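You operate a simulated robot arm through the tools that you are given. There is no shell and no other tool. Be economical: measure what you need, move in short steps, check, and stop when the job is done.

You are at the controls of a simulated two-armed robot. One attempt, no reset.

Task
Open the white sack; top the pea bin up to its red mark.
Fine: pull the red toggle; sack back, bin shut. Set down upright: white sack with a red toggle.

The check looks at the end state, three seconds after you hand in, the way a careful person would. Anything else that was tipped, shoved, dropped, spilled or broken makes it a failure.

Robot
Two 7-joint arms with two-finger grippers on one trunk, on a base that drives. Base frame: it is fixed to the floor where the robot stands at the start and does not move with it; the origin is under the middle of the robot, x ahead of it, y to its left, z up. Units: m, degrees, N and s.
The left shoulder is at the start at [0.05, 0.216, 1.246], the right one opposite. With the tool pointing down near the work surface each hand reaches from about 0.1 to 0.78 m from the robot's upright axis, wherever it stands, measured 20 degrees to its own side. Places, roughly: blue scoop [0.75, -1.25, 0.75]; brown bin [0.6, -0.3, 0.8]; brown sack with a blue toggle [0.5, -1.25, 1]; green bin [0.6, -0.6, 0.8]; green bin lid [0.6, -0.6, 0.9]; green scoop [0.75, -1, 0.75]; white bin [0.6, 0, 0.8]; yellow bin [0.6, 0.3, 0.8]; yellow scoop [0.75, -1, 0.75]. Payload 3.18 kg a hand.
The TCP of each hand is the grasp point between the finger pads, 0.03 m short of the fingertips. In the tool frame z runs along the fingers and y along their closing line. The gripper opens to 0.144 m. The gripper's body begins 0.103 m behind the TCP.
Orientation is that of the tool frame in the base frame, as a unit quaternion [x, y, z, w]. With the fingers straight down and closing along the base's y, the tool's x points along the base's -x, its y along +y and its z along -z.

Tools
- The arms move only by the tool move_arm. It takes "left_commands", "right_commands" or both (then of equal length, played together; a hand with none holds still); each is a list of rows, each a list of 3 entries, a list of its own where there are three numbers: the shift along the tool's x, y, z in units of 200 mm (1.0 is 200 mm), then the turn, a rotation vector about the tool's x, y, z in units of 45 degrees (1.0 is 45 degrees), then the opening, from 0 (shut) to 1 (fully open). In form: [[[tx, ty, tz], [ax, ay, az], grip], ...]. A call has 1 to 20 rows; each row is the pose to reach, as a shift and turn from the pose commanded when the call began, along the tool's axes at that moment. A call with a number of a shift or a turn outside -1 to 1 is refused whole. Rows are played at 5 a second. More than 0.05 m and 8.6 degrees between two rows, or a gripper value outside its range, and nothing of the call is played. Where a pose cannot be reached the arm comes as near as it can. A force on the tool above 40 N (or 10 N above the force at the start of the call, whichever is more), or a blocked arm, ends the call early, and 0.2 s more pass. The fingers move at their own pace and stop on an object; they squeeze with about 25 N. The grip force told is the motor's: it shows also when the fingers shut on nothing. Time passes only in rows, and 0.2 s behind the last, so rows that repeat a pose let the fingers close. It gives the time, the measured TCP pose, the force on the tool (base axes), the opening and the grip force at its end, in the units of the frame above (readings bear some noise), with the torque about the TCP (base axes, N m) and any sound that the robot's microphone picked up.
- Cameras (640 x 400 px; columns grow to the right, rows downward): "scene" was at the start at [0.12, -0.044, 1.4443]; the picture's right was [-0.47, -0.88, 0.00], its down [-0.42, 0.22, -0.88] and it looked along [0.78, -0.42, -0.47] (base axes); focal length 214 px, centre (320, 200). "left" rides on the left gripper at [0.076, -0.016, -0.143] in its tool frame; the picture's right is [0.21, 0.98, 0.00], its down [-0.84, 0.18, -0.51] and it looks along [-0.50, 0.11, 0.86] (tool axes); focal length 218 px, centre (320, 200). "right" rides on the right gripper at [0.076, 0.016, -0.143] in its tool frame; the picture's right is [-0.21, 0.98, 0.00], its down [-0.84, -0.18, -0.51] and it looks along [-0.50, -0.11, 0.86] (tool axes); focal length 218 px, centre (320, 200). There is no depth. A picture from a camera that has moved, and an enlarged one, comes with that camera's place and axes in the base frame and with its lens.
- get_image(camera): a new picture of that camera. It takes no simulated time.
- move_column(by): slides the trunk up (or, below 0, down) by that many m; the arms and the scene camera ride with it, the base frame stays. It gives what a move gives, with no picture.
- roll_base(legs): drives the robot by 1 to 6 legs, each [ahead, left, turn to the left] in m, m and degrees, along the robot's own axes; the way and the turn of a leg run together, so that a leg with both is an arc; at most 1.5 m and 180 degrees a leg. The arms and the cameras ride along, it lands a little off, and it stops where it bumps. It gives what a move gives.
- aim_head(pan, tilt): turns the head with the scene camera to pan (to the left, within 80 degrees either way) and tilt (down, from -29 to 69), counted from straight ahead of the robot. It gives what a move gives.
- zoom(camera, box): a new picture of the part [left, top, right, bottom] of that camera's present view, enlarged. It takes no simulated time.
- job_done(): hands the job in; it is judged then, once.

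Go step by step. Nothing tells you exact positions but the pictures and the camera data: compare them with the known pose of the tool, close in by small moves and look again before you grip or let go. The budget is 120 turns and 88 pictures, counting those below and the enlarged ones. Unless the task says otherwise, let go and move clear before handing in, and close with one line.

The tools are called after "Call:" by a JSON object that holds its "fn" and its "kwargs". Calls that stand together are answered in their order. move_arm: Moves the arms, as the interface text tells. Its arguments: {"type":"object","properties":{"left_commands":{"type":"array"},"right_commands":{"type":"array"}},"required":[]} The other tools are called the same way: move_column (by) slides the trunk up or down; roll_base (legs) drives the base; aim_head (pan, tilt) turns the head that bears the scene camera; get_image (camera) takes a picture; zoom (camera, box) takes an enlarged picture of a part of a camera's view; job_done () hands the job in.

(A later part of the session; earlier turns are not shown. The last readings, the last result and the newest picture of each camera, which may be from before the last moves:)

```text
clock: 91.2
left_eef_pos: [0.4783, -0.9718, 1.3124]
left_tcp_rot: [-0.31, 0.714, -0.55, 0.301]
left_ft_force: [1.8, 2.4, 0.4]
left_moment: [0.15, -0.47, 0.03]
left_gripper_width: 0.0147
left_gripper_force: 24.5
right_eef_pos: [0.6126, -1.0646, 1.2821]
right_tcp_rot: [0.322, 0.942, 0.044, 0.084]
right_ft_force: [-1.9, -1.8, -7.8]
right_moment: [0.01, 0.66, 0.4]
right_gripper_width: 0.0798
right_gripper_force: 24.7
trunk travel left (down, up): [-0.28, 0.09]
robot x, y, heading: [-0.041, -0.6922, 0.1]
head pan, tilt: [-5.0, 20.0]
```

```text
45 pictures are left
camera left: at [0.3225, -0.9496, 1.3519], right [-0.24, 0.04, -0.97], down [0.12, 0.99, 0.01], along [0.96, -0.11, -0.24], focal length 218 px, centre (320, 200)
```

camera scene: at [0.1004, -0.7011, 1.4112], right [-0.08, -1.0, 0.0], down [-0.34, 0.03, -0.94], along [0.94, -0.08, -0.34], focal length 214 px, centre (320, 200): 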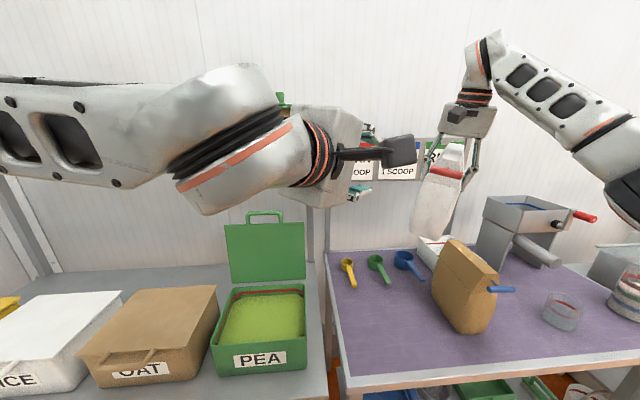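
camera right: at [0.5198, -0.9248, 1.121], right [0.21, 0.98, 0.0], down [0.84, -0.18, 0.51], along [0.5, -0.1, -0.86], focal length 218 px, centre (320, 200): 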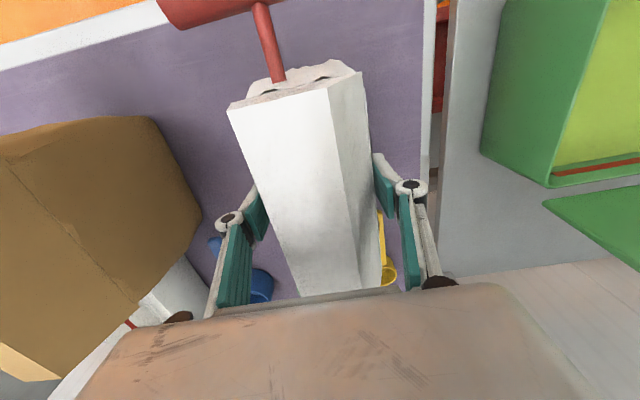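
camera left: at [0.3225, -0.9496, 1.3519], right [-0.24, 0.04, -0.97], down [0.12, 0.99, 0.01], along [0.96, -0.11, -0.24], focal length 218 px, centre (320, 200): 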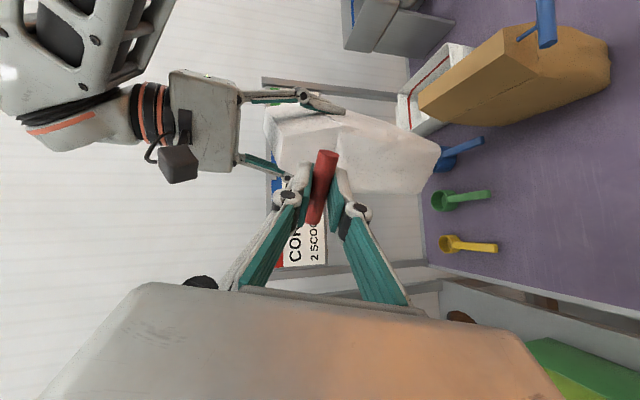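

It slid out 4 cm with a few newtons. I keep pulling and listen.

Call:
{"fn": "move_arm", "kwargs": {"left_commands": [[[0.001, 0.017, -0.047], [0, 0, 0], 0], [[0.002, 0.033, -0.094], [0, 0, 0], 0], [[0.003, 0.05, -0.141], [0, 0, 0], 0], [[0.005, 0.067, -0.188], [0, 0, 0], 0]]}}

Call:
{"fn": "zoom", "kwargs": {"camera": "left", "box": [200, 60, 440, 210]}}

```text
clock: 92.2
left_eef_pos: [0.4506, -0.947, 1.3062]
left_tcp_rot: [-0.311, 0.715, -0.549, 0.302]
left_ft_force: [15.9, -11.1, 0.3]
left_moment: [0.38, -0.35, -0.05]
left_gripper_width: 0.015
left_gripper_force: 24.8
right_eef_pos: [0.6126, -1.062, 1.2838]
right_tcp_rot: [0.321, 0.942, 0.046, 0.083]
right_ft_force: [-15.9, 10.7, -7.9]
right_moment: [-0.48, 0.23, 0.2]
right_gripper_width: 0.0799
right_gripper_force: 24.9
trunk travel left (down, up): [-0.28, 0.09]
robot x, y, heading: [-0.0378, -0.6911, 0.1]
head pan, tilt: [-5.0, 20.0]
```

```text
2.67 times, centred on (320, 135) of left
camera zoom: at [0.2936, -0.9254, 1.3461], right [-0.24, 0.04, -0.97], down [0.12, 0.99, 0.01], along [0.96, -0.11, -0.24], focal length 582 px, centre (320, 373)
```

zoom: 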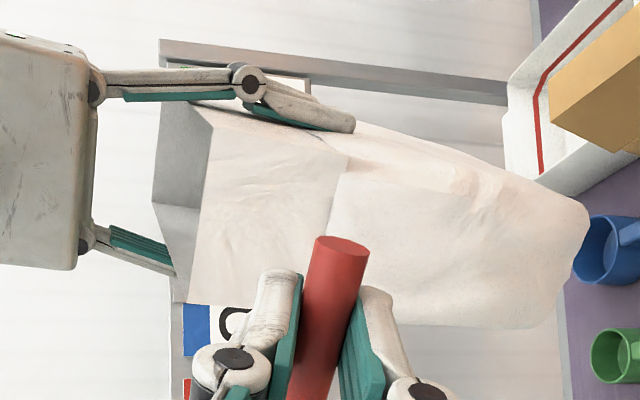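

At about 7 cm the toggle hit a stop, with 19 N. I look at the sack's top.

Call:
{"fn": "zoom", "kwargs": {"camera": "scene", "box": [360, 80, 540, 260]}}

Call:
{"fn": "get_image", "kwargs": {"camera": "right"}}

```text
2.22 times, centred on (450, 170) of scene
camera zoom: at [0.0998, -0.6998, 1.4113], right [-0.08, -1.0, 0.0], down [-0.34, 0.03, -0.94], along [0.94, -0.08, -0.34], focal length 477 px, centre (31, 267)
```

zoom: 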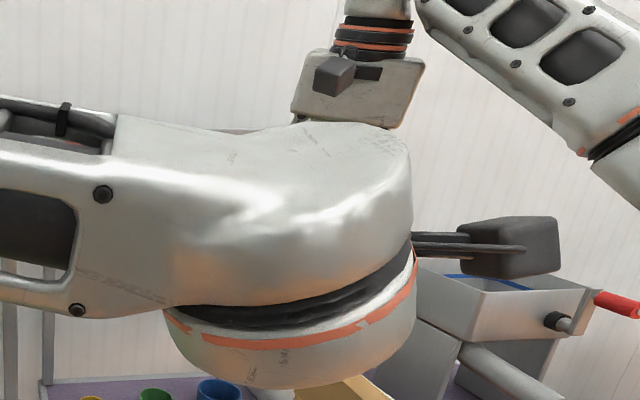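

```text
42 pictures are left
camera right: at [0.5364, -1.008, 1.4155], right [0.75, 0.65, 0.16], down [0.46, -0.67, 0.58], along [0.48, -0.36, -0.8], focal length 218 px, centre (320, 200)
```

right: 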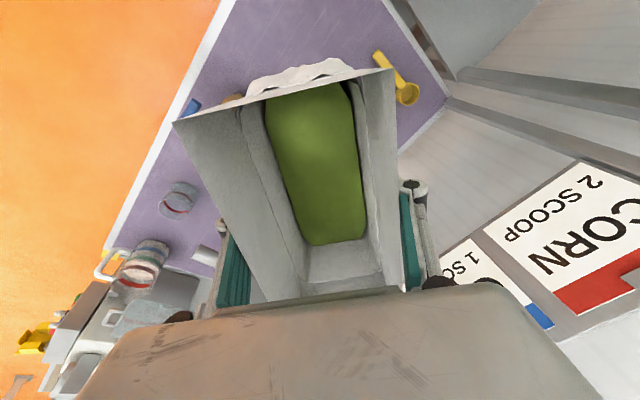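

The sack is open and shows peas inside. The toggle is still connected, since the two hands' forces balance. I ease off and open the left fingers slightly to see whether the toggle stays put.

Call:
{"fn": "move_arm", "kwargs": {"left_commands": [[[-0.001, -0.01, 0.03], [0, 0, 0], 0], [[-0.001, -0.01, 0.03], [0, 0, 0], 0.2], [[-0.001, -0.01, 0.03], [0, 0, 0], 0.25]]}}

Call:
{"fn": "zoom", "kwargs": {"camera": "left", "box": [200, 60, 440, 210]}}

```text
clock: 93.0
left_eef_pos: [0.4542, -0.9514, 1.3068]
left_tcp_rot: [-0.31, 0.716, -0.549, 0.3]
left_ft_force: [0.7, 1.1, 0.5]
left_moment: [-0.02, 0.01, 0.0]
left_gripper_width: 0.036
left_gripper_force: 0.1
right_eef_pos: [0.6135, -1.0662, 1.2816]
right_tcp_rot: [0.322, 0.942, 0.044, 0.084]
right_ft_force: [0.3, 0.3, -8.6]
right_moment: [0.04, 0.16, 0.04]
right_gripper_width: 0.0796
right_gripper_force: 25.4
trunk travel left (down, up): [-0.28, 0.09]
robot x, y, heading: [-0.0396, -0.6913, -0.1]
head pan, tilt: [-5.0, 20.0]
```

```text
2.67 times, centred on (320, 135) of left
camera zoom: at [0.2965, -0.9293, 1.3472], right [-0.24, 0.04, -0.97], down [0.12, 0.99, 0.01], along [0.96, -0.11, -0.24], focal length 582 px, centre (320, 373)
```

zoom: 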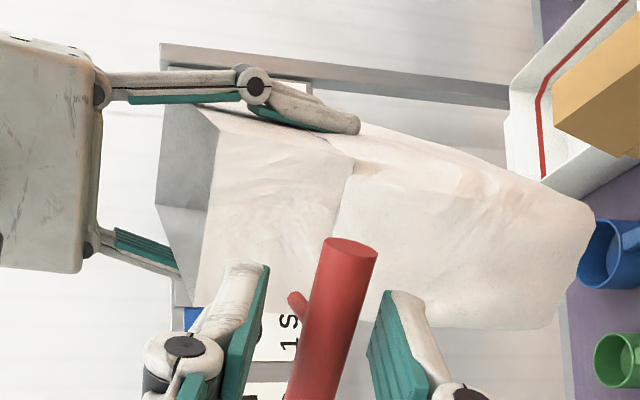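

The toggle stays on its stem. I back the left hand off and out of the way, then look at how full the bin is.

Call:
{"fn": "move_arm", "kwargs": {"left_commands": [[[0, 0, -0.15], [0, 0, 0], 0.3], [[0, 0, -0.3], [0, 0, 0], 0.3], [[0, 0, -0.45], [0, 0, 0], 0.3], [[-0.15, 0, -0.6], [0, 0, 0], 0.3], [[-0.35, 0, -0.6], [0, 0, 0], 0.3], [[-0.55, 0, -0.6], [0, 0, 0], 0.3], [[-0.75, 0, -0.6], [0, 0, 0], 0.3], [[-0.95, 0, -0.6], [0, 0, 0], 0.3]]}}

Call:
{"fn": "move_arm", "kwargs": {"left_commands": [[[-0.2, 0, 0], [0, 0, 0], 0.3], [[-0.4, 0, 0], [0, 0, 0], 0.3], [[-0.6, 0, 0], [0, 0, 0], 0.3]]}}

Call:
{"fn": "aim_head", "kwargs": {"pan": 8, "tilt": 42}}

Call:
{"fn": "get_image", "kwargs": {"camera": "scene"}}

```text
clock: 94.8
left_eef_pos: [0.4811, -0.7312, 1.3484]
left_tcp_rot: [-0.309, 0.716, -0.549, 0.301]
left_ft_force: [0.4, 0.5, -0.4]
left_moment: [-0.01, 0.04, -0.03]
left_gripper_width: 0.043
left_gripper_force: 0.1
right_eef_pos: [0.6141, -1.0643, 1.2811]
right_tcp_rot: [0.322, 0.942, 0.044, 0.083]
right_ft_force: [-0.1, 0.9, -8.1]
right_moment: [-0.02, 0.16, -0.02]
right_gripper_width: 0.0795
right_gripper_force: 25.0
trunk travel left (down, up): [-0.28, 0.09]
robot x, y, heading: [-0.0391, -0.6909, 0.1]
head pan, tilt: [-5.0, 20.0]
```

```text
clock: 95.6
left_eef_pos: [0.5567, -0.6388, 1.3601]
left_tcp_rot: [-0.309, 0.716, -0.55, 0.3]
left_ft_force: [0.1, -0.1, 0.1]
left_moment: [-0.03, 0.0, -0.02]
left_gripper_width: 0.0432
left_gripper_force: 0.2
right_eef_pos: [0.6141, -1.0635, 1.2815]
right_tcp_rot: [0.322, 0.942, 0.044, 0.084]
right_ft_force: [1.3, 1.4, -8.4]
right_moment: [-0.01, 0.17, -0.03]
right_gripper_width: 0.0797
right_gripper_force: 25.5
trunk travel left (down, up): [-0.28, 0.09]
robot x, y, heading: [-0.0424, -0.6884, 0.3]
head pan, tilt: [-5.0, 20.0]
```

```text
clock: 96.5
left_eef_pos: [0.5558, -0.6406, 1.3594]
left_tcp_rot: [-0.309, 0.716, -0.549, 0.301]
left_ft_force: [1.0, -0.3, -0.3]
left_moment: [-0.03, -0.02, -0.03]
left_gripper_width: 0.0432
left_gripper_force: 0.0
right_eef_pos: [0.6123, -1.065, 1.2817]
right_tcp_rot: [0.322, 0.942, 0.045, 0.084]
right_ft_force: [0.5, 0.2, -9.9]
right_moment: [0.04, 0.16, 0.04]
right_gripper_width: 0.0797
right_gripper_force: 24.7
trunk travel left (down, up): [-0.28, 0.09]
robot x, y, heading: [-0.0421, -0.6914, 0.1]
head pan, tilt: [8.0, 42.0]
```

```text
40 pictures are left
camera scene: at [0.09, -0.6803, 1.377], right [0.14, -0.99, 0.0], down [-0.66, -0.09, -0.74], along [0.74, 0.11, -0.67], focal length 214 px, centre (320, 200)
```

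scene: 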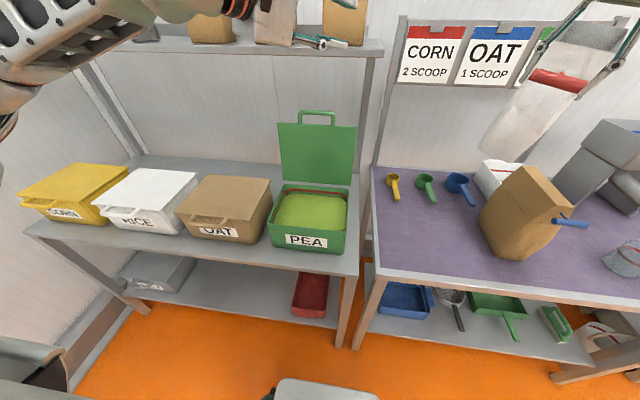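

I zoom into the bin to see the level against the red mark.

Call:
{"fn": "zoom", "kwargs": {"camera": "scene", "box": [262, 170, 358, 260]}}

Call:
{"fn": "roll_base", "kwargs": {"legs": [[-0.25, 0, 0], [0, 0.42, 0]]}}

```text
4.44 times, centred on (310, 215) of scene
camera zoom: at [0.09, -0.6803, 1.377], right [0.14, -0.99, 0.0], down [-0.66, -0.09, -0.74], along [0.74, 0.11, -0.67], focal length 953 px, centre (364, 133)
```

zoom: 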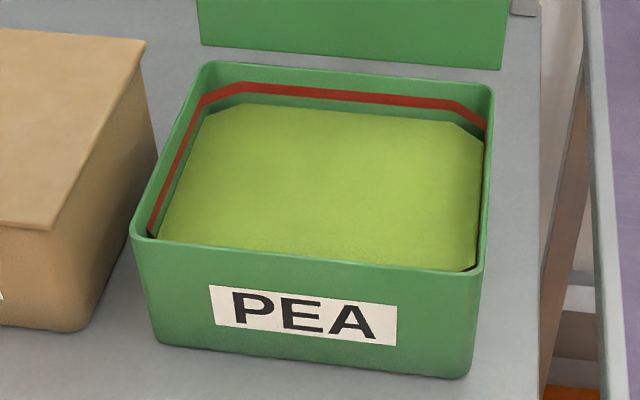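

```text
clock: 102.1
left_eef_pos: [0.3052, -0.2238, 1.3595]
left_tcp_rot: [-0.309, 0.716, -0.548, 0.302]
left_ft_force: [-0.1, 0.4, 0.4]
left_moment: [-0.01, 0.01, -0.01]
left_gripper_width: 0.0431
left_gripper_force: 0.0
right_eef_pos: [0.3635, -0.651, 1.2819]
right_tcp_rot: [0.322, 0.942, 0.044, 0.083]
right_ft_force: [0.0, 1.4, -9.3]
right_moment: [0.01, 0.14, 0.03]
right_gripper_width: 0.0795
right_gripper_force: 25.0
trunk travel left (down, up): [-0.28, 0.09]
robot x, y, heading: [-0.2944, -0.2736, 0.4]
head pan, tilt: [8.0, 42.0]
```

The peas are roughly 1–1.5 cm below the mark, so I need about half a litre. The sack is now in front of the bin, clear of the bench; I straighten it upright.

Call:
{"fn": "move_arm", "kwargs": {"right_commands": [[[0, 0, 0], [0.019, 0.036, -0.139], 0.3], [[0, 0, 0], [0.038, 0.073, -0.278], 0.3], [[0, 0, 0], [0.057, 0.109, -0.417], 0.3], [[0, 0, 0], [0.076, 0.145, -0.556], 0.3], [[0, 0, 0], [0.095, 0.182, -0.695], 0.3], [[0, 0, 0], [0.114, 0.218, -0.834], 0.3]]}}

Call:
{"fn": "move_arm", "kwargs": {"right_commands": [[[0, -0.05, 0], [-0.15, 0, 0], 0.3], [[0, -0.1, 0], [-0.3, 0, 0], 0.3], [[0, -0.15, 0], [-0.45, 0, 0], 0.3], [[0, -0.2, 0], [-0.6, 0, 0], 0.3]]}}

Call:
{"fn": "get_image", "kwargs": {"camera": "scene"}}

```text
clock: 103.5
left_eef_pos: [0.3021, -0.2228, 1.3622]
left_tcp_rot: [-0.309, 0.715, -0.55, 0.301]
left_ft_force: [-0.4, 0.5, 0.5]
left_moment: [0.0, 0.03, 0.03]
left_gripper_width: 0.0432
left_gripper_force: 0.0
right_eef_pos: [0.3282, -0.6553, 1.2688]
right_tcp_rot: [-0.001, 1.0, -0.001, 0.002]
right_ft_force: [-1.7, 1.6, -7.4]
right_moment: [-0.02, 0.03, -0.02]
right_gripper_width: 0.0796
right_gripper_force: 24.9
right hand out of reach, approached as far as the arm can: row 2, 3, 4, 5, 6
trunk travel left (down, up): [-0.28, 0.09]
robot x, y, heading: [-0.2901, -0.2742, 0.1]
head pan, tilt: [8.0, 42.0]
```

```text
clock: 104.5
left_eef_pos: [0.305, -0.2255, 1.3605]
left_tcp_rot: [-0.309, 0.716, -0.549, 0.302]
left_ft_force: [-0.2, 0.7, -0.8]
left_moment: [-0.01, 0.0, 0.01]
left_gripper_width: 0.0432
left_gripper_force: 0.0
right_eef_pos: [0.3311, -0.7001, 1.2662]
right_tcp_rot: [0.001, 0.972, 0.235, -0.001]
right_ft_force: [-0.1, -0.4, -9.7]
right_moment: [-0.22, 0.05, 0.0]
right_gripper_width: 0.0795
right_gripper_force: 25.3
trunk travel left (down, up): [-0.28, 0.09]
robot x, y, heading: [-0.293, -0.2761, 0.3]
head pan, tilt: [8.0, 42.0]
```

```text
38 pictures are left
camera scene: at [-0.1613, -0.2663, 1.377], right [0.14, -0.99, 0.0], down [-0.66, -0.1, -0.74], along [0.74, 0.11, -0.67], focal length 214 px, centre (320, 200)
```

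scene: 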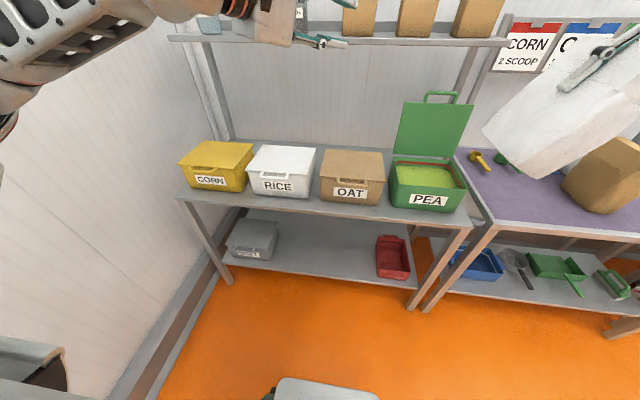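

Tilting to the right works well. I drive left a little and forward so the sack hovers over the bin.

Call:
{"fn": "roll_base", "kwargs": {"legs": [[0, 0.1, 0], [0.25, 0, 0]]}}

Call:
{"fn": "aim_head", "kwargs": {"pan": -30, "tilt": 40}}

Call:
{"fn": "get_image", "kwargs": {"camera": "scene"}}

```text
clock: 107.4
left_eef_pos: [0.5557, -0.124, 1.3598]
left_tcp_rot: [-0.311, 0.715, -0.549, 0.302]
left_ft_force: [-0.9, 0.7, 0.1]
left_moment: [-0.01, 0.05, -0.04]
left_gripper_width: 0.0431
left_gripper_force: 0.1
right_eef_pos: [0.5821, -0.5977, 1.2645]
right_tcp_rot: [0.0, 0.972, 0.233, 0.0]
right_ft_force: [0.7, -0.1, -8.5]
right_moment: [-0.25, 0.08, 0.02]
right_gripper_width: 0.0797
right_gripper_force: 25.6
trunk travel left (down, up): [-0.28, 0.09]
robot x, y, heading: [-0.0445, -0.1738, 0.3]
head pan, tilt: [8.0, 42.0]
```

```text
clock: 108.5
left_eef_pos: [0.5546, -0.1227, 1.3613]
left_tcp_rot: [-0.31, 0.716, -0.548, 0.301]
left_ft_force: [0.9, -0.3, 0.2]
left_moment: [0.01, -0.01, 0.0]
left_gripper_width: 0.0429
left_gripper_force: 0.0
right_eef_pos: [0.5823, -0.599, 1.2659]
right_tcp_rot: [0.0, 0.972, 0.234, 0.0]
right_ft_force: [-0.8, 0.0, -8.8]
right_moment: [-0.21, 0.05, 0.04]
right_gripper_width: 0.08
right_gripper_force: 25.5
trunk travel left (down, up): [-0.28, 0.09]
robot x, y, heading: [-0.044, -0.1764, 0.4]
head pan, tilt: [-30.0, 40.0]
```

```text
37 pictures are left
camera scene: at [0.0797, -0.2191, 1.3798], right [-0.49, -0.87, 0.0], down [-0.56, 0.32, -0.77], along [0.67, -0.38, -0.64], focal length 214 px, centre (320, 200)
```

scene: 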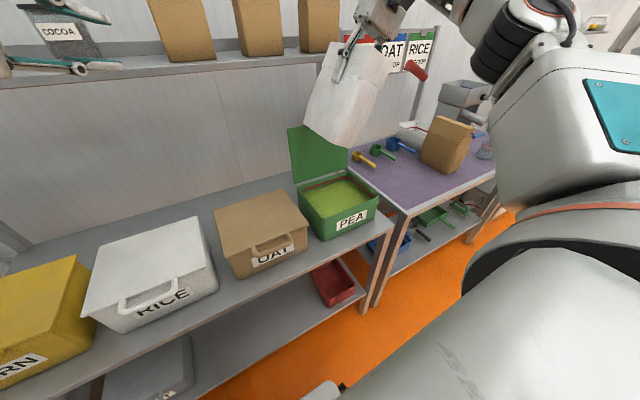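

The sack hovers over the bin. I lower it while tilting to about 70°, still short of where it should pour.

Call:
{"fn": "move_arm", "kwargs": {"right_commands": [[[0, -0.024, 0.121], [-0.12, 0, 0], 0.3], [[0, -0.048, 0.243], [-0.24, 0, 0], 0.3], [[0, -0.071, 0.364], [-0.36, 0, 0], 0.3], [[0, -0.095, 0.485], [-0.48, 0, 0], 0.3], [[0, -0.119, 0.606], [-0.6, 0, 0], 0.3], [[0, -0.143, 0.728], [-0.71, 0, 0], 0.3], [[0, -0.166, 0.849], [-0.83, 0, 0], 0.3], [[0, -0.19, 0.97], [-0.95, 0, 0], 0.3]]}}

Call:
{"fn": "get_image", "kwargs": {"camera": "scene"}}

Call:
{"fn": "get_image", "kwargs": {"camera": "right"}}

```text
clock: 110.2
left_eef_pos: [0.5557, -0.1222, 1.3598]
left_tcp_rot: [-0.311, 0.714, -0.549, 0.302]
left_ft_force: [-0.3, -0.2, -0.7]
left_moment: [-0.01, -0.01, -0.03]
left_gripper_width: 0.0432
left_gripper_force: 0.1
right_eef_pos: [0.5845, -0.5441, 1.0745]
right_tcp_rot: [0.0, 0.82, 0.572, 0.0]
right_ft_force: [-0.6, -0.3, -7.8]
right_moment: [-0.51, 0.07, 0.0]
right_gripper_width: 0.0797
right_gripper_force: 24.9
trunk travel left (down, up): [-0.28, 0.09]
robot x, y, heading: [-0.0441, -0.1786, 0.4]
head pan, tilt: [-30.0, 40.0]
```

```text
36 pictures are left
camera scene: at [0.0805, -0.2191, 1.3797], right [-0.49, -0.87, 0.0], down [-0.56, 0.32, -0.77], along [0.66, -0.38, -0.64], focal length 214 px, centre (320, 200)
```

scene: 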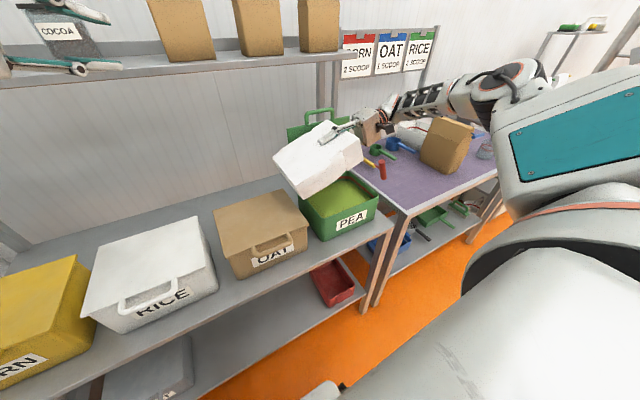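

```text
35 pictures are left
camera right: at [0.5075, -0.6723, 1.1392], right [0.21, 0.34, 0.92], down [0.84, -0.54, 0.01], along [0.5, 0.77, -0.4], focal length 218 px, centre (320, 200)
```

right: 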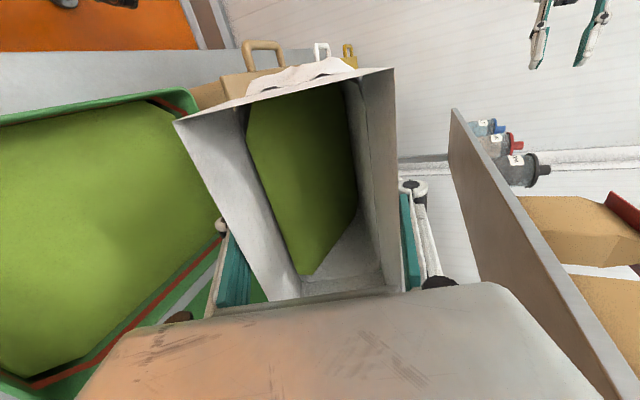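

The wrist camera shows the peas inside the sack and the bin below. I shift the mouth left to the middle of the bin and lower slightly before tilting further.

Call:
{"fn": "move_arm", "kwargs": {"right_commands": [[[0, -0.027, 0.143], [0, 0, 0], 0.3], [[0, -0.055, 0.286], [-0.07, 0, 0], 0.3], [[0, -0.055, 0.286], [-0.15, 0, 0], 0.3], [[0, -0.055, 0.286], [-0.22, 0, 0], 0.3], [[0, -0.055, 0.286], [-0.22, 0, 0], 0.3]]}}

Call:
{"fn": "get_image", "kwargs": {"camera": "right"}}

```text
clock: 111.5
left_eef_pos: [0.5543, -0.1224, 1.3606]
left_tcp_rot: [-0.311, 0.715, -0.548, 0.302]
left_ft_force: [0.4, 0.3, -0.6]
left_moment: [-0.05, 0.01, -0.01]
left_gripper_width: 0.0432
left_gripper_force: 0.1
right_eef_pos: [0.5782, -0.4926, 1.0476]
right_tcp_rot: [0.002, 0.769, 0.64, 0.001]
right_ft_force: [-0.5, -0.1, -7.6]
right_moment: [-0.51, 0.08, 0.0]
right_gripper_width: 0.0795
right_gripper_force: 25.3
right hand out of reach, approached as far as the arm can: row 4, 5
trunk travel left (down, up): [-0.28, 0.09]
robot x, y, heading: [-0.0461, -0.1766, 0.2]
head pan, tilt: [-30.0, 40.0]
```

```text
34 pictures are left
camera right: at [0.5018, -0.6308, 1.0896], right [0.21, 0.18, 0.96], down [0.84, -0.53, -0.08], along [0.5, 0.83, -0.26], focal length 218 px, centre (320, 200)
```

right: 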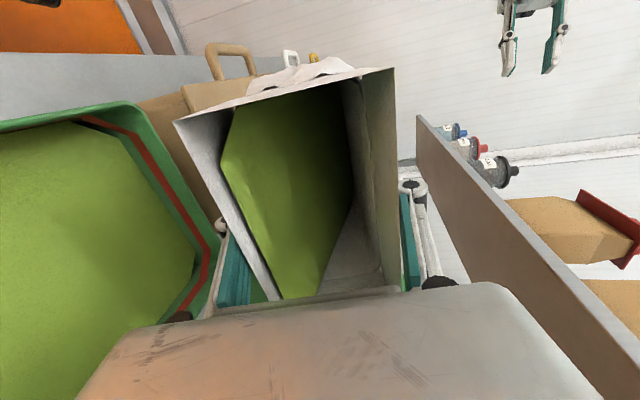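

The tilt is 80° and the peas are near the lip. I try a bit more.

Call:
{"fn": "move_arm", "kwargs": {"right_commands": [[[0, 0, -0.03], [-0.1, 0, 0], 0.3], [[0, 0, -0.06], [-0.2, 0, 0], 0.3], [[0, 0, -0.06], [-0.2, 0, 0], 0.3]]}}

Call:
{"fn": "get_image", "kwargs": {"camera": "right"}}

```text
clock: 112.2
left_eef_pos: [0.5546, -0.124, 1.3613]
left_tcp_rot: [-0.31, 0.715, -0.548, 0.302]
left_ft_force: [0.3, -0.5, 0.0]
left_moment: [-0.01, 0.01, -0.02]
left_gripper_width: 0.0432
left_gripper_force: 0.1
right_eef_pos: [0.559, -0.4979, 1.066]
right_tcp_rot: [0.0, 0.715, 0.699, 0.001]
right_ft_force: [-0.4, -0.3, -6.9]
right_moment: [-0.48, 0.06, 0.0]
right_gripper_width: 0.08
right_gripper_force: 25.0
right hand out of reach, approached as far as the arm can: row 1, 2, 3
trunk travel left (down, up): [-0.28, 0.09]
robot x, y, heading: [-0.0474, -0.1731, 0.5]
head pan, tilt: [-30.0, 40.0]
```

```text
33 pictures are left
camera right: at [0.4817, -0.6406, 1.0855], right [0.21, 0.02, 0.98], down [0.84, -0.51, -0.17], along [0.5, 0.86, -0.13], focal length 218 px, centre (320, 200)
```

right: 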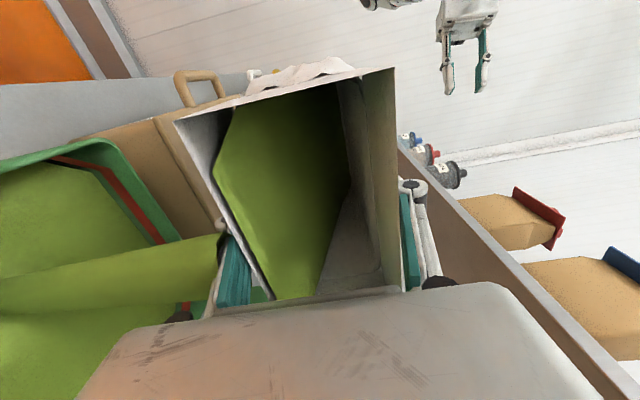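

It is pouring now. I check from the head camera that the stream falls in the bin, as no time passes meanwhile.

Call:
{"fn": "zoom", "kwargs": {"camera": "scene", "box": [230, 80, 430, 260]}}

```text
2.22 times, centred on (330, 170) of scene
camera zoom: at [0.0795, -0.2187, 1.3799], right [-0.49, -0.87, 0.0], down [-0.56, 0.32, -0.77], along [0.67, -0.38, -0.64], focal length 477 px, centre (298, 267)
```

zoom: 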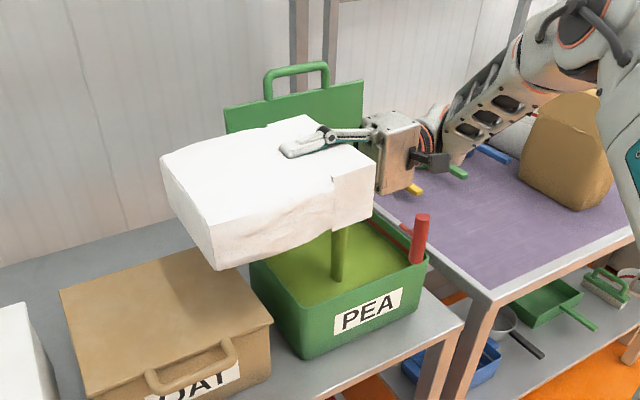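

The stream falls straight into the bin. I keep pouring for a short time and check the level.

Call:
{"fn": "move_arm", "kwargs": {"right_commands": [[[0, 0, 0], [0, 0, 0], 0.3], [[0, 0, 0], [0, 0, 0], 0.3]]}}

Call:
{"fn": "get_image", "kwargs": {"camera": "right"}}

```text
clock: 112.8
left_eef_pos: [0.5548, -0.1234, 1.3602]
left_tcp_rot: [-0.31, 0.715, -0.549, 0.301]
left_ft_force: [0.5, 1.2, 0.1]
left_moment: [-0.02, -0.01, 0.03]
left_gripper_width: 0.043
left_gripper_force: 0.0
right_eef_pos: [0.557, -0.4969, 1.0657]
right_tcp_rot: [0.0, 0.716, 0.699, 0.0]
right_ft_force: [0.0, -0.1, -6.9]
right_moment: [-0.34, 0.02, 0.03]
right_gripper_width: 0.0795
right_gripper_force: 25.5
trunk travel left (down, up): [-0.28, 0.09]
robot x, y, heading: [-0.0407, -0.1752, 0.3]
head pan, tilt: [-30.0, 40.0]
```

```text
31 pictures are left
camera right: at [0.4816, -0.6407, 1.0856], right [0.21, 0.02, 0.98], down [0.84, -0.51, -0.17], along [0.5, 0.86, -0.13], focal length 218 px, centre (320, 200)
```

right: 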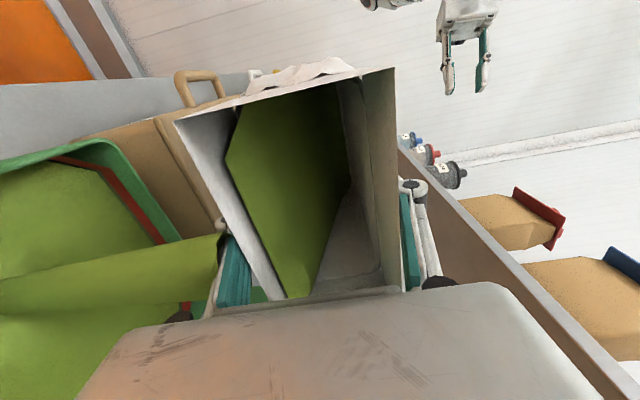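

Call:
{"fn": "zoom", "kwargs": {"camera": "scene", "box": [295, 150, 385, 240]}}

```text
4.44 times, centred on (340, 195) of scene
camera zoom: at [0.0793, -0.2189, 1.3799], right [-0.49, -0.87, 0.0], down [-0.56, 0.32, -0.77], along [0.67, -0.38, -0.64], focal length 953 px, centre (231, 222)
```

zoom: 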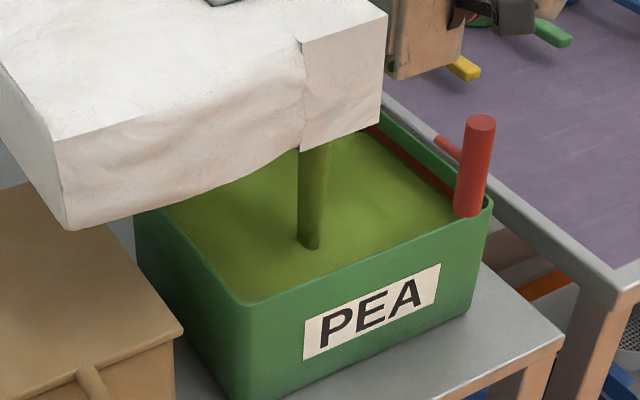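

I tilt back to stop the flow and compare the level against the red line in the wrist view.

Call:
{"fn": "move_arm", "kwargs": {"right_commands": [[[0, 0, 0.02], [0.12, 0, 0], 0.3], [[0, 0, 0.04], [0.24, 0, 0], 0.3], [[0, 0, 0.05], [0.36, 0, 0], 0.3]]}}

Call:
{"fn": "get_image", "kwargs": {"camera": "right"}}

```text
clock: 113.7
left_eef_pos: [0.5535, -0.123, 1.3615]
left_tcp_rot: [-0.311, 0.714, -0.549, 0.303]
left_ft_force: [-0.9, 0.6, 0.0]
left_moment: [0.01, -0.01, -0.01]
left_gripper_width: 0.0432
left_gripper_force: 0.0
right_eef_pos: [0.557, -0.4874, 1.0663]
right_tcp_rot: [0.0, 0.807, 0.591, 0.001]
right_ft_force: [-0.4, 0.0, -5.6]
right_moment: [-0.39, -0.02, -0.01]
right_gripper_width: 0.0796
right_gripper_force: 25.2
trunk travel left (down, up): [-0.28, 0.09]
robot x, y, heading: [-0.0436, -0.1771, 0.5]
head pan, tilt: [-30.0, 40.0]
```

```text
29 pictures are left
camera right: at [0.4814, -0.6188, 1.1256], right [0.21, 0.3, 0.93], down [0.84, -0.54, -0.02], along [0.5, 0.79, -0.36], focal length 218 px, centre (320, 200)
```

right: 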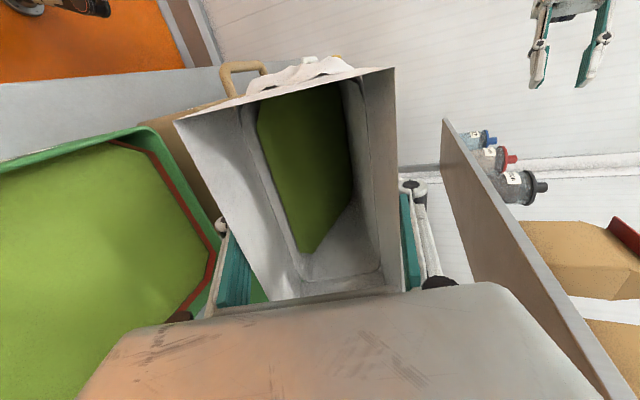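

Call:
{"fn": "zoom", "kwargs": {"camera": "right", "box": [60, 110, 240, 340]}}

```text
1.74 times, centred on (150, 225) of right
camera zoom: at [0.4814, -0.6188, 1.1256], right [0.21, 0.3, 0.93], down [0.84, -0.54, -0.02], along [0.5, 0.79, -0.36], focal length 380 px, centre (616, 156)
```

zoom: 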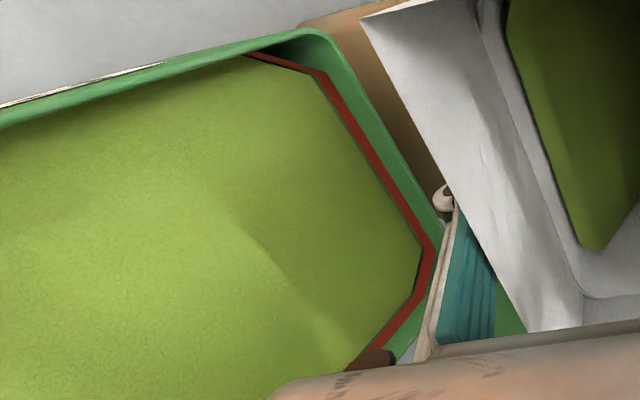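

The level is now at about the lower edge of the red band. I lift and untilt the sack a bit for an unobstructed look.

Call:
{"fn": "move_arm", "kwargs": {"right_commands": [[[0, 0.15, 0], [0.15, 0, 0], 0.3], [[0, 0.3, 0], [0.3, 0, 0], 0.3], [[0, 0.45, 0], [0.45, 0, 0], 0.3], [[0, 0.6, -0.1], [0.6, 0, 0], 0.3], [[0, 0.75, -0.2], [0.6, 0, 0], 0.3]]}}

Call:
{"fn": "zoom", "kwargs": {"camera": "scene", "box": [290, 150, 390, 240]}}

```text
clock: 114.8
left_eef_pos: [0.5543, -0.1235, 1.3604]
left_tcp_rot: [-0.31, 0.715, -0.549, 0.302]
left_ft_force: [-0.2, -0.7, -0.3]
left_moment: [0.04, -0.01, 0.02]
left_gripper_width: 0.0431
left_gripper_force: 0.2
right_eef_pos: [0.555, -0.4807, 1.225]
right_tcp_rot: [0.0, 0.923, 0.386, -0.001]
right_ft_force: [0.3, 0.2, -5.5]
right_moment: [-0.24, 0.03, 0.01]
right_gripper_width: 0.0798
right_gripper_force: 24.7
trunk travel left (down, up): [-0.28, 0.09]
robot x, y, heading: [-0.0436, -0.1752, 0.3]
head pan, tilt: [-30.0, 40.0]
```

```text
4.44 times, centred on (340, 195) of scene
camera zoom: at [0.0789, -0.2191, 1.3799], right [-0.49, -0.87, 0.0], down [-0.56, 0.32, -0.77], along [0.67, -0.38, -0.64], focal length 953 px, centre (231, 222)
```

zoom: 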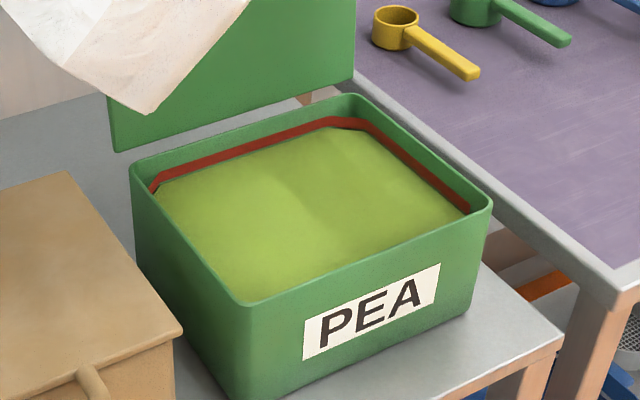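

The level touches only the lower edge of the red band, which is about 1 cm tall, so some 5 mm is missing. I move the base forward 3 cm to centre the mouth, and pour a little more.

Call:
{"fn": "roll_base", "kwargs": {"legs": [[0.035, 0.03, 0]]}}

Call:
{"fn": "move_arm", "kwargs": {"right_commands": [[[0, -0.1, 0.1], [-0.15, 0, 0], 0.3], [[0, -0.2, 0.2], [-0.3, 0, 0], 0.3], [[0, -0.28, 0.34], [-0.45, 0, 0], 0.3], [[0, -0.36, 0.46], [-0.6, 0, 0], 0.3], [[0, -0.42, 0.54], [-0.72, 0, 0], 0.3]]}}

Call:
{"fn": "get_image", "kwargs": {"camera": "right"}}

```text
clock: 115.8
left_eef_pos: [0.5911, -0.0929, 1.3606]
left_tcp_rot: [-0.311, 0.715, -0.549, 0.301]
left_ft_force: [-0.5, 0.1, -0.8]
left_moment: [-0.05, 0.02, -0.07]
left_gripper_width: 0.0433
left_gripper_force: 0.0
right_eef_pos: [0.5919, -0.4503, 1.2253]
right_tcp_rot: [0.0, 0.923, 0.386, -0.002]
right_ft_force: [0.9, 0.9, -7.2]
right_moment: [-0.31, 0.03, -0.01]
right_gripper_width: 0.0796
right_gripper_force: 24.7
trunk travel left (down, up): [-0.28, 0.09]
robot x, y, heading: [-0.0094, -0.147, 0.4]
head pan, tilt: [-30.0, 40.0]
```

```text
clock: 117.0
left_eef_pos: [0.5914, -0.0944, 1.3599]
left_tcp_rot: [-0.311, 0.715, -0.549, 0.301]
left_ft_force: [0.9, -0.7, 0.6]
left_moment: [-0.03, 0.0, 0.01]
left_gripper_width: 0.0431
left_gripper_force: 0.1
right_eef_pos: [0.5917, -0.4336, 1.0894]
right_tcp_rot: [0.001, 0.777, 0.63, 0.001]
right_ft_force: [0.3, 0.3, -5.4]
right_moment: [-0.39, 0.03, -0.02]
right_gripper_width: 0.0797
right_gripper_force: 25.2
trunk travel left (down, up): [-0.28, 0.09]
robot x, y, heading: [-0.0076, -0.1523, -0.1]
head pan, tilt: [-30.0, 40.0]
```

```text
26 pictures are left
camera right: at [0.5159, -0.5698, 1.1343], right [0.21, 0.2, 0.96], down [0.84, -0.53, -0.07], along [0.5, 0.82, -0.28], focal length 218 px, centre (320, 200)
```

right: 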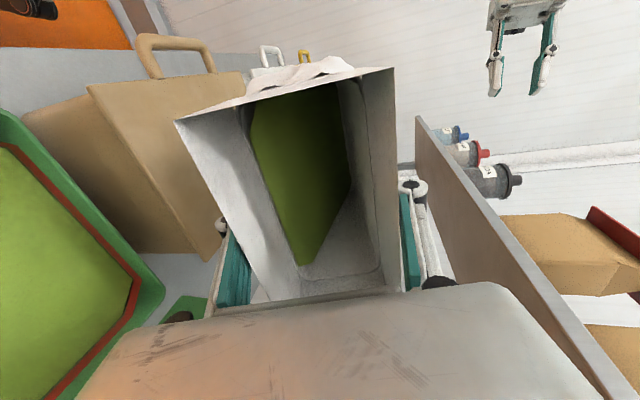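

The mouth is too far left, so I move it back over the bin's middle, then tilt to about 90°.

Call:
{"fn": "move_arm", "kwargs": {"right_commands": [[[0, -0.09, -0.18], [0, 0, 0], 0.3], [[0, -0.175, -0.347], [0, 0, 0], 0.3], [[0, -0.175, -0.347], [-0.14, 0, 0], 0.3], [[0, -0.175, -0.347], [-0.25, 0, 0], 0.3]]}}

Call:
{"fn": "get_image", "kwargs": {"camera": "right"}}

```text
clock: 118.0
left_eef_pos: [0.5891, -0.0928, 1.3606]
left_tcp_rot: [-0.311, 0.715, -0.549, 0.302]
left_ft_force: [0.3, -1.1, 0.5]
left_moment: [0.03, -0.01, -0.01]
left_gripper_width: 0.0432
left_gripper_force: 0.0
right_eef_pos: [0.5954, -0.51, 1.0894]
right_tcp_rot: [0.0, 0.715, 0.699, 0.008]
right_ft_force: [-0.7, 0.1, -5.9]
right_moment: [-0.34, 0.03, 0.0]
right_gripper_width: 0.0797
right_gripper_force: 25.2
right hand out of reach, approached as far as the arm can: row 4
trunk travel left (down, up): [-0.28, 0.09]
robot x, y, heading: [-0.0107, -0.1479, 0.2]
head pan, tilt: [-30.0, 40.0]
```

```text
25 pictures are left
camera right: at [0.5166, -0.6517, 1.1077], right [0.2, 0.02, 0.98], down [0.84, -0.52, -0.16], along [0.51, 0.85, -0.12], focal length 218 px, centre (320, 200)
```

right: 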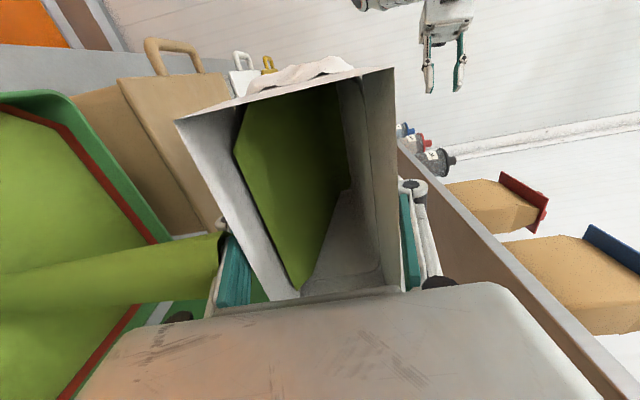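

It is flowing again into the bin. One brief hold, then I tilt back.

Call:
{"fn": "move_arm", "kwargs": {"right_commands": [[[0, 0, 0], [0, 0, 0], 0.3], [[0, 0, 0], [0.15, 0, 0], 0.3], [[0, 0, 0], [0.3, 0, 0], 0.3], [[0, 0.02, 0], [0.45, 0, 0], 0.3]]}}

Call:
{"fn": "get_image", "kwargs": {"camera": "right"}}

```text
clock: 119.0
left_eef_pos: [0.5886, -0.0914, 1.361]
left_tcp_rot: [-0.31, 0.715, -0.549, 0.302]
left_ft_force: [-0.3, 1.3, -0.4]
left_moment: [0.01, -0.01, -0.02]
left_gripper_width: 0.043
left_gripper_force: 0.1
right_eef_pos: [0.5939, -0.509, 1.0941]
right_tcp_rot: [0.0, 0.825, 0.565, 0.0]
right_ft_force: [0.2, 0.2, -5.5]
right_moment: [-0.36, 0.0, 0.01]
right_gripper_width: 0.0799
right_gripper_force: 25.2
trunk travel left (down, up): [-0.28, 0.09]
robot x, y, heading: [-0.0077, -0.1483, 0.7]
head pan, tilt: [-30.0, 40.0]
```

```text
24 pictures are left
camera right: at [0.518, -0.637, 1.1604], right [0.21, 0.35, 0.91], down [0.84, -0.54, 0.02], along [0.5, 0.77, -0.41], focal length 218 px, centre (320, 200)
```

right: 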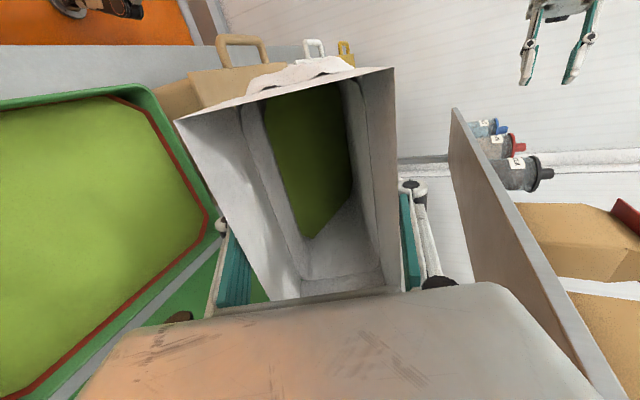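

Call:
{"fn": "zoom", "kwargs": {"camera": "right", "box": [60, 80, 240, 310]}}

```text
1.74 times, centred on (150, 195) of right
camera zoom: at [0.518, -0.637, 1.1604], right [0.21, 0.35, 0.91], down [0.84, -0.54, 0.02], along [0.5, 0.77, -0.41], focal length 380 px, centre (616, 209)
```

zoom: 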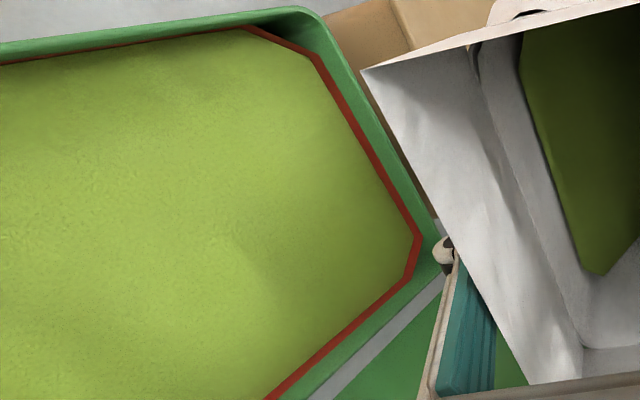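

The peas now stand within the red band, so the bin is full to its mark. I raise and straighten the sack over the bin.

Call:
{"fn": "move_arm", "kwargs": {"right_commands": [[[0, 0.1, -0.04], [0.16, 0, 0], 0.3], [[0, 0.2, -0.08], [0.32, 0, 0], 0.3], [[0, 0.3, -0.12], [0.48, 0, 0], 0.3], [[0, 0.4, -0.16], [0.64, 0, 0], 0.3], [[0, 0.5, -0.2], [0.8, 0, 0], 0.3], [[0, 0.6, -0.24], [0.96, 0, 0], 0.3]]}}

Call:
{"fn": "move_arm", "kwargs": {"right_commands": [[[0, -0.1, 0], [0.15, 0, 0], 0.3], [[0, -0.2, 0], [0.3, 0, 0], 0.3], [[0, -0.3, 0], [0.45, 0, 0], 0.3], [[0, -0.4, 0], [0.57, 0, 0], 0.3]]}}

Call:
{"fn": "roll_base", "kwargs": {"legs": [[-0.25, 0, 0], [0, -0.54, 0]]}}

Call:
{"fn": "aim_head", "kwargs": {"pan": -5, "tilt": 35}}

Call:
{"fn": "get_image", "kwargs": {"camera": "scene"}}

```text
clock: 120.4
left_eef_pos: [0.5905, -0.0923, 1.3603]
left_tcp_rot: [-0.31, 0.715, -0.549, 0.302]
left_ft_force: [-0.2, 0.0, -0.1]
left_moment: [0.0, -0.01, -0.02]
left_gripper_width: 0.0434
left_gripper_force: 0.0
right_eef_pos: [0.5945, -0.5103, 1.2218]
right_tcp_rot: [0.001, 0.975, 0.222, 0.0]
right_ft_force: [-0.8, 0.0, -5.8]
right_moment: [-0.16, 0.02, 0.0]
right_gripper_width: 0.0795
right_gripper_force: 24.6
trunk travel left (down, up): [-0.28, 0.09]
robot x, y, heading: [-0.0081, -0.1482, 0.3]
head pan, tilt: [-30.0, 40.0]
```

```text
clock: 121.4
left_eef_pos: [0.5891, -0.0932, 1.3604]
left_tcp_rot: [-0.31, 0.715, -0.549, 0.302]
left_ft_force: [0.1, -0.3, -0.9]
left_moment: [0.0, -0.01, 0.0]
left_gripper_width: 0.0431
left_gripper_force: 0.1
right_eef_pos: [0.5957, -0.5839, 1.1865]
right_tcp_rot: [-0.001, 1.0, -0.001, -0.001]
right_ft_force: [0.9, -0.8, -4.6]
right_moment: [0.01, 0.04, -0.03]
right_gripper_width: 0.0798
right_gripper_force: 24.6
trunk travel left (down, up): [-0.28, 0.09]
robot x, y, heading: [-0.0069, -0.1489, 0.4]
head pan, tilt: [-30.0, 40.0]
```

```text
clock: 128.0
left_eef_pos: [0.3446, -0.6404, 1.3615]
left_tcp_rot: [-0.306, 0.717, -0.551, 0.298]
left_ft_force: [1.1, 0.2, -0.4]
left_moment: [0.01, 0.0, 0.0]
left_gripper_width: 0.0435
left_gripper_force: 0.1
right_eef_pos: [0.3454, -1.1299, 1.1848]
right_tcp_rot: [0.005, 1.0, 0.0, 0.0]
right_ft_force: [0.1, -0.8, -5.5]
right_moment: [0.0, 0.03, -0.01]
right_gripper_width: 0.0795
right_gripper_force: 25.2
trunk travel left (down, up): [-0.28, 0.09]
robot x, y, heading: [-0.2551, -0.6889, -0.4]
head pan, tilt: [-30.0, 40.0]
```

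```text
clock: 128.9
left_eef_pos: [0.3437, -0.6395, 1.3605]
left_tcp_rot: [-0.307, 0.717, -0.55, 0.299]
left_ft_force: [0.3, 0.5, -1.1]
left_moment: [-0.01, -0.02, -0.01]
left_gripper_width: 0.0433
left_gripper_force: 0.0
right_eef_pos: [0.3457, -1.1306, 1.1868]
right_tcp_rot: [0.005, 1.0, 0.0, 0.0]
right_ft_force: [0.7, -0.4, -5.3]
right_moment: [0.0, -0.01, -0.01]
right_gripper_width: 0.0796
right_gripper_force: 25.2
trunk travel left (down, up): [-0.28, 0.09]
robot x, y, heading: [-0.2509, -0.6825, -0.2]
head pan, tilt: [-5.0, 35.0]
```

```text
22 pictures are left
camera scene: at [-0.1174, -0.6967, 1.3875], right [-0.09, -1.0, 0.0], down [-0.57, 0.05, -0.82], along [0.82, -0.07, -0.57], focal length 214 px, centre (320, 200)
```

scene: 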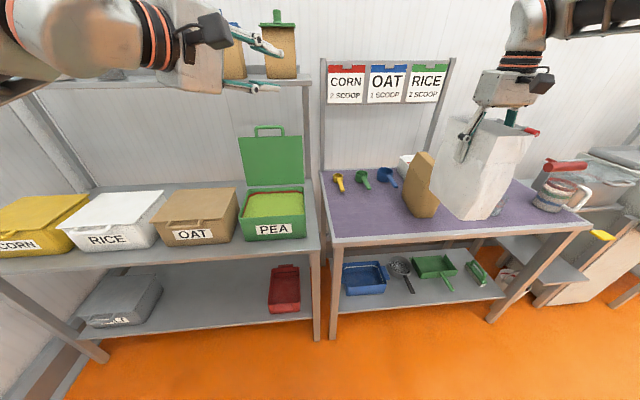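

The sack is upright. I shift left by 0.19 m and then forward 0.25 m to stand over the sack's old spot.

Call:
{"fn": "roll_base", "kwargs": {"legs": [[0, 0.19, 0.2], [0.25, 0, 0]]}}

Call:
{"fn": "aim_head", "kwargs": {"pan": -35, "tilt": 40}}

Call:
{"fn": "get_image", "kwargs": {"camera": "scene"}}

```text
clock: 132.6
left_eef_pos: [0.5969, -0.4549, 1.3597]
left_tcp_rot: [-0.306, 0.717, -0.551, 0.298]
left_ft_force: [-0.2, 0.3, 0.0]
left_moment: [-0.02, -0.01, 0.02]
left_gripper_width: 0.043
left_gripper_force: 0.1
right_eef_pos: [0.5967, -0.9449, 1.1863]
right_tcp_rot: [0.005, 1.0, 0.0, -0.001]
right_ft_force: [0.5, -0.5, -5.1]
right_moment: [-0.01, 0.03, -0.02]
right_gripper_width: 0.0796
right_gripper_force: 25.1
trunk travel left (down, up): [-0.28, 0.09]
robot x, y, heading: [-0.0021, -0.4988, -0.4]
head pan, tilt: [-5.0, 35.0]
```

```text
clock: 133.6
left_eef_pos: [0.5952, -0.4541, 1.3607]
left_tcp_rot: [-0.306, 0.717, -0.551, 0.298]
left_ft_force: [-0.8, 0.6, -0.4]
left_moment: [-0.03, -0.02, 0.0]
left_gripper_width: 0.0431
left_gripper_force: 0.1
right_eef_pos: [0.5961, -0.9445, 1.1865]
right_tcp_rot: [0.006, 1.0, 0.0, 0.0]
right_ft_force: [-0.4, -0.3, -5.6]
right_moment: [-0.01, 0.02, 0.01]
right_gripper_width: 0.0796
right_gripper_force: 25.0
trunk travel left (down, up): [-0.28, 0.09]
robot x, y, heading: [-0.0008, -0.5014, -0.3]
head pan, tilt: [-35.0, 40.0]
```

```text
21 pictures are left
camera scene: at [0.1156, -0.551, 1.3799], right [-0.58, -0.82, 0.0], down [-0.53, 0.37, -0.77], along [0.63, -0.44, -0.64], focal length 214 px, centre (320, 200)
```

scene: 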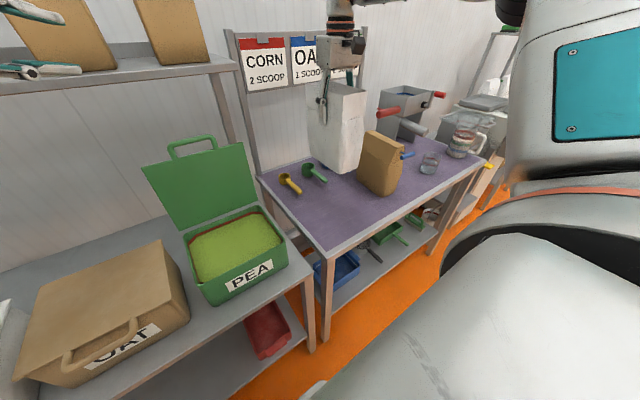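

The sack is right above its old place. I lower it in two stages.

Call:
{"fn": "move_arm", "kwargs": {"right_commands": [[[0, 0.005, 0.17], [0, 0, 0], 0.3], [[0, 0.01, 0.34], [0, 0, 0], 0.3], [[0, 0.015, 0.51], [0, 0, 0], 0.3], [[0, 0.02, 0.68], [0, 0, 0], 0.3], [[0, 0.02, 0.85], [0, 0, 0], 0.3], [[0, 0.02, 0.95], [0, 0, 0], 0.3]]}}

Call:
{"fn": "move_arm", "kwargs": {"right_commands": [[[0, 0, 0.03], [0, 0, 0], 0.3], [[0, 0, 0.06], [0, 0, 0], 0.3], [[0, 0, 0.09], [0, 0, 0], 0.3]]}}

Call:
{"fn": "zoom", "kwargs": {"camera": "scene", "box": [260, 80, 440, 220]}}

```text
clock: 135.0
left_eef_pos: [0.5957, -0.4541, 1.3609]
left_tcp_rot: [-0.306, 0.717, -0.551, 0.298]
left_ft_force: [0.6, 0.0, -0.9]
left_moment: [0.01, 0.02, -0.02]
left_gripper_width: 0.0432
left_gripper_force: 0.0
right_eef_pos: [0.5972, -0.9402, 0.9948]
right_tcp_rot: [0.004, 1.0, 0.002, -0.001]
right_ft_force: [0.1, -1.5, -4.4]
right_moment: [-0.02, 0.02, 0.02]
right_gripper_width: 0.0797
right_gripper_force: 25.2
trunk travel left (down, up): [-0.28, 0.09]
robot x, y, heading: [-0.0044, -0.4993, -0.5]
head pan, tilt: [-35.0, 40.0]
```

```text
clock: 135.8
left_eef_pos: [0.5933, -0.453, 1.3622]
left_tcp_rot: [-0.306, 0.716, -0.552, 0.299]
left_ft_force: [0.7, -0.4, -0.5]
left_moment: [0.01, 0.01, 0.02]
left_gripper_width: 0.0435
left_gripper_force: 0.0
right_eef_pos: [0.597, -0.9423, 0.9835]
right_tcp_rot: [0.005, 1.0, 0.003, 0.0]
right_ft_force: [-5.9, 0.0, 11.3]
right_moment: [0.04, -0.44, -0.04]
right_gripper_width: 0.0799
right_gripper_force: 25.2
right hand out of reach, approached as far as the arm can: row 3
trunk travel left (down, up): [-0.28, 0.09]
robot x, y, heading: [-0.0029, -0.4996, -0.2]
head pan, tilt: [-35.0, 40.0]
```

```text
2.86 times, centred on (350, 150) of scene
camera zoom: at [0.1133, -0.5505, 1.3805], right [-0.58, -0.82, 0.0], down [-0.52, 0.37, -0.77], along [0.63, -0.44, -0.64], focal length 613 px, centre (234, 343)
```

zoom: 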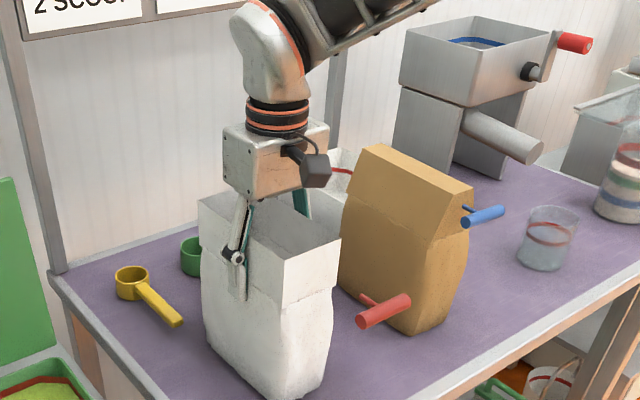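

The sack stands on the table. I open the right hand and lift straight up.

Call:
{"fn": "move_arm", "kwargs": {"right_commands": [[[0, 0, -0.01], [0, 0, 0], 0.5], [[0, 0, -0.02], [0, 0, 0], 0.65], [[0, 0, -0.02], [0, 0, 0], 0.75], [[0, 0, -0.02], [0, 0, 0], 0.75], [[0, 0, -0.18], [0, 0, 0], 0.75], [[0, 0, -0.36], [0, 0, 0], 0.75], [[0, 0, -0.54], [0, 0, 0], 0.75], [[0, 0, -0.72], [0, 0, 0], 0.75], [[0, 0, -0.9], [0, 0, 0], 0.75]]}}

Call:
{"fn": "zoom", "kwargs": {"camera": "scene", "box": [130, 80, 440, 310]}}

```text
clock: 137.8
left_eef_pos: [0.5952, -0.4533, 1.3614]
left_tcp_rot: [-0.306, 0.716, -0.551, 0.299]
left_ft_force: [-0.2, -0.3, 1.0]
left_moment: [0.01, 0.0, -0.02]
left_gripper_width: 0.0435
left_gripper_force: 0.1
right_eef_pos: [0.5982, -0.9418, 1.1595]
right_tcp_rot: [0.005, 1.0, 0.0, 0.001]
right_ft_force: [0.3, -0.8, 0.0]
right_moment: [-0.02, 0.02, 0.01]
right_gripper_width: 0.1082
right_gripper_force: 0.1
trunk travel left (down, up): [-0.28, 0.09]
robot x, y, heading: [-0.0038, -0.5004, -0.3]
head pan, tilt: [-35.0, 40.0]
```

```text
1.74 times, centred on (285, 195) of scene
camera zoom: at [0.1145, -0.5506, 1.38], right [-0.58, -0.82, 0.0], down [-0.52, 0.37, -0.77], along [0.63, -0.44, -0.64], focal length 373 px, centre (381, 209)
```

zoom: 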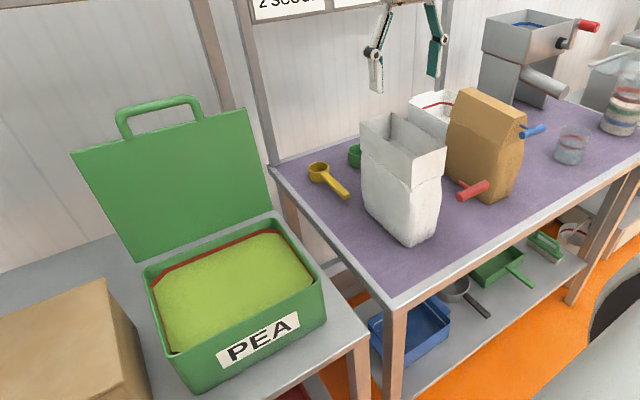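

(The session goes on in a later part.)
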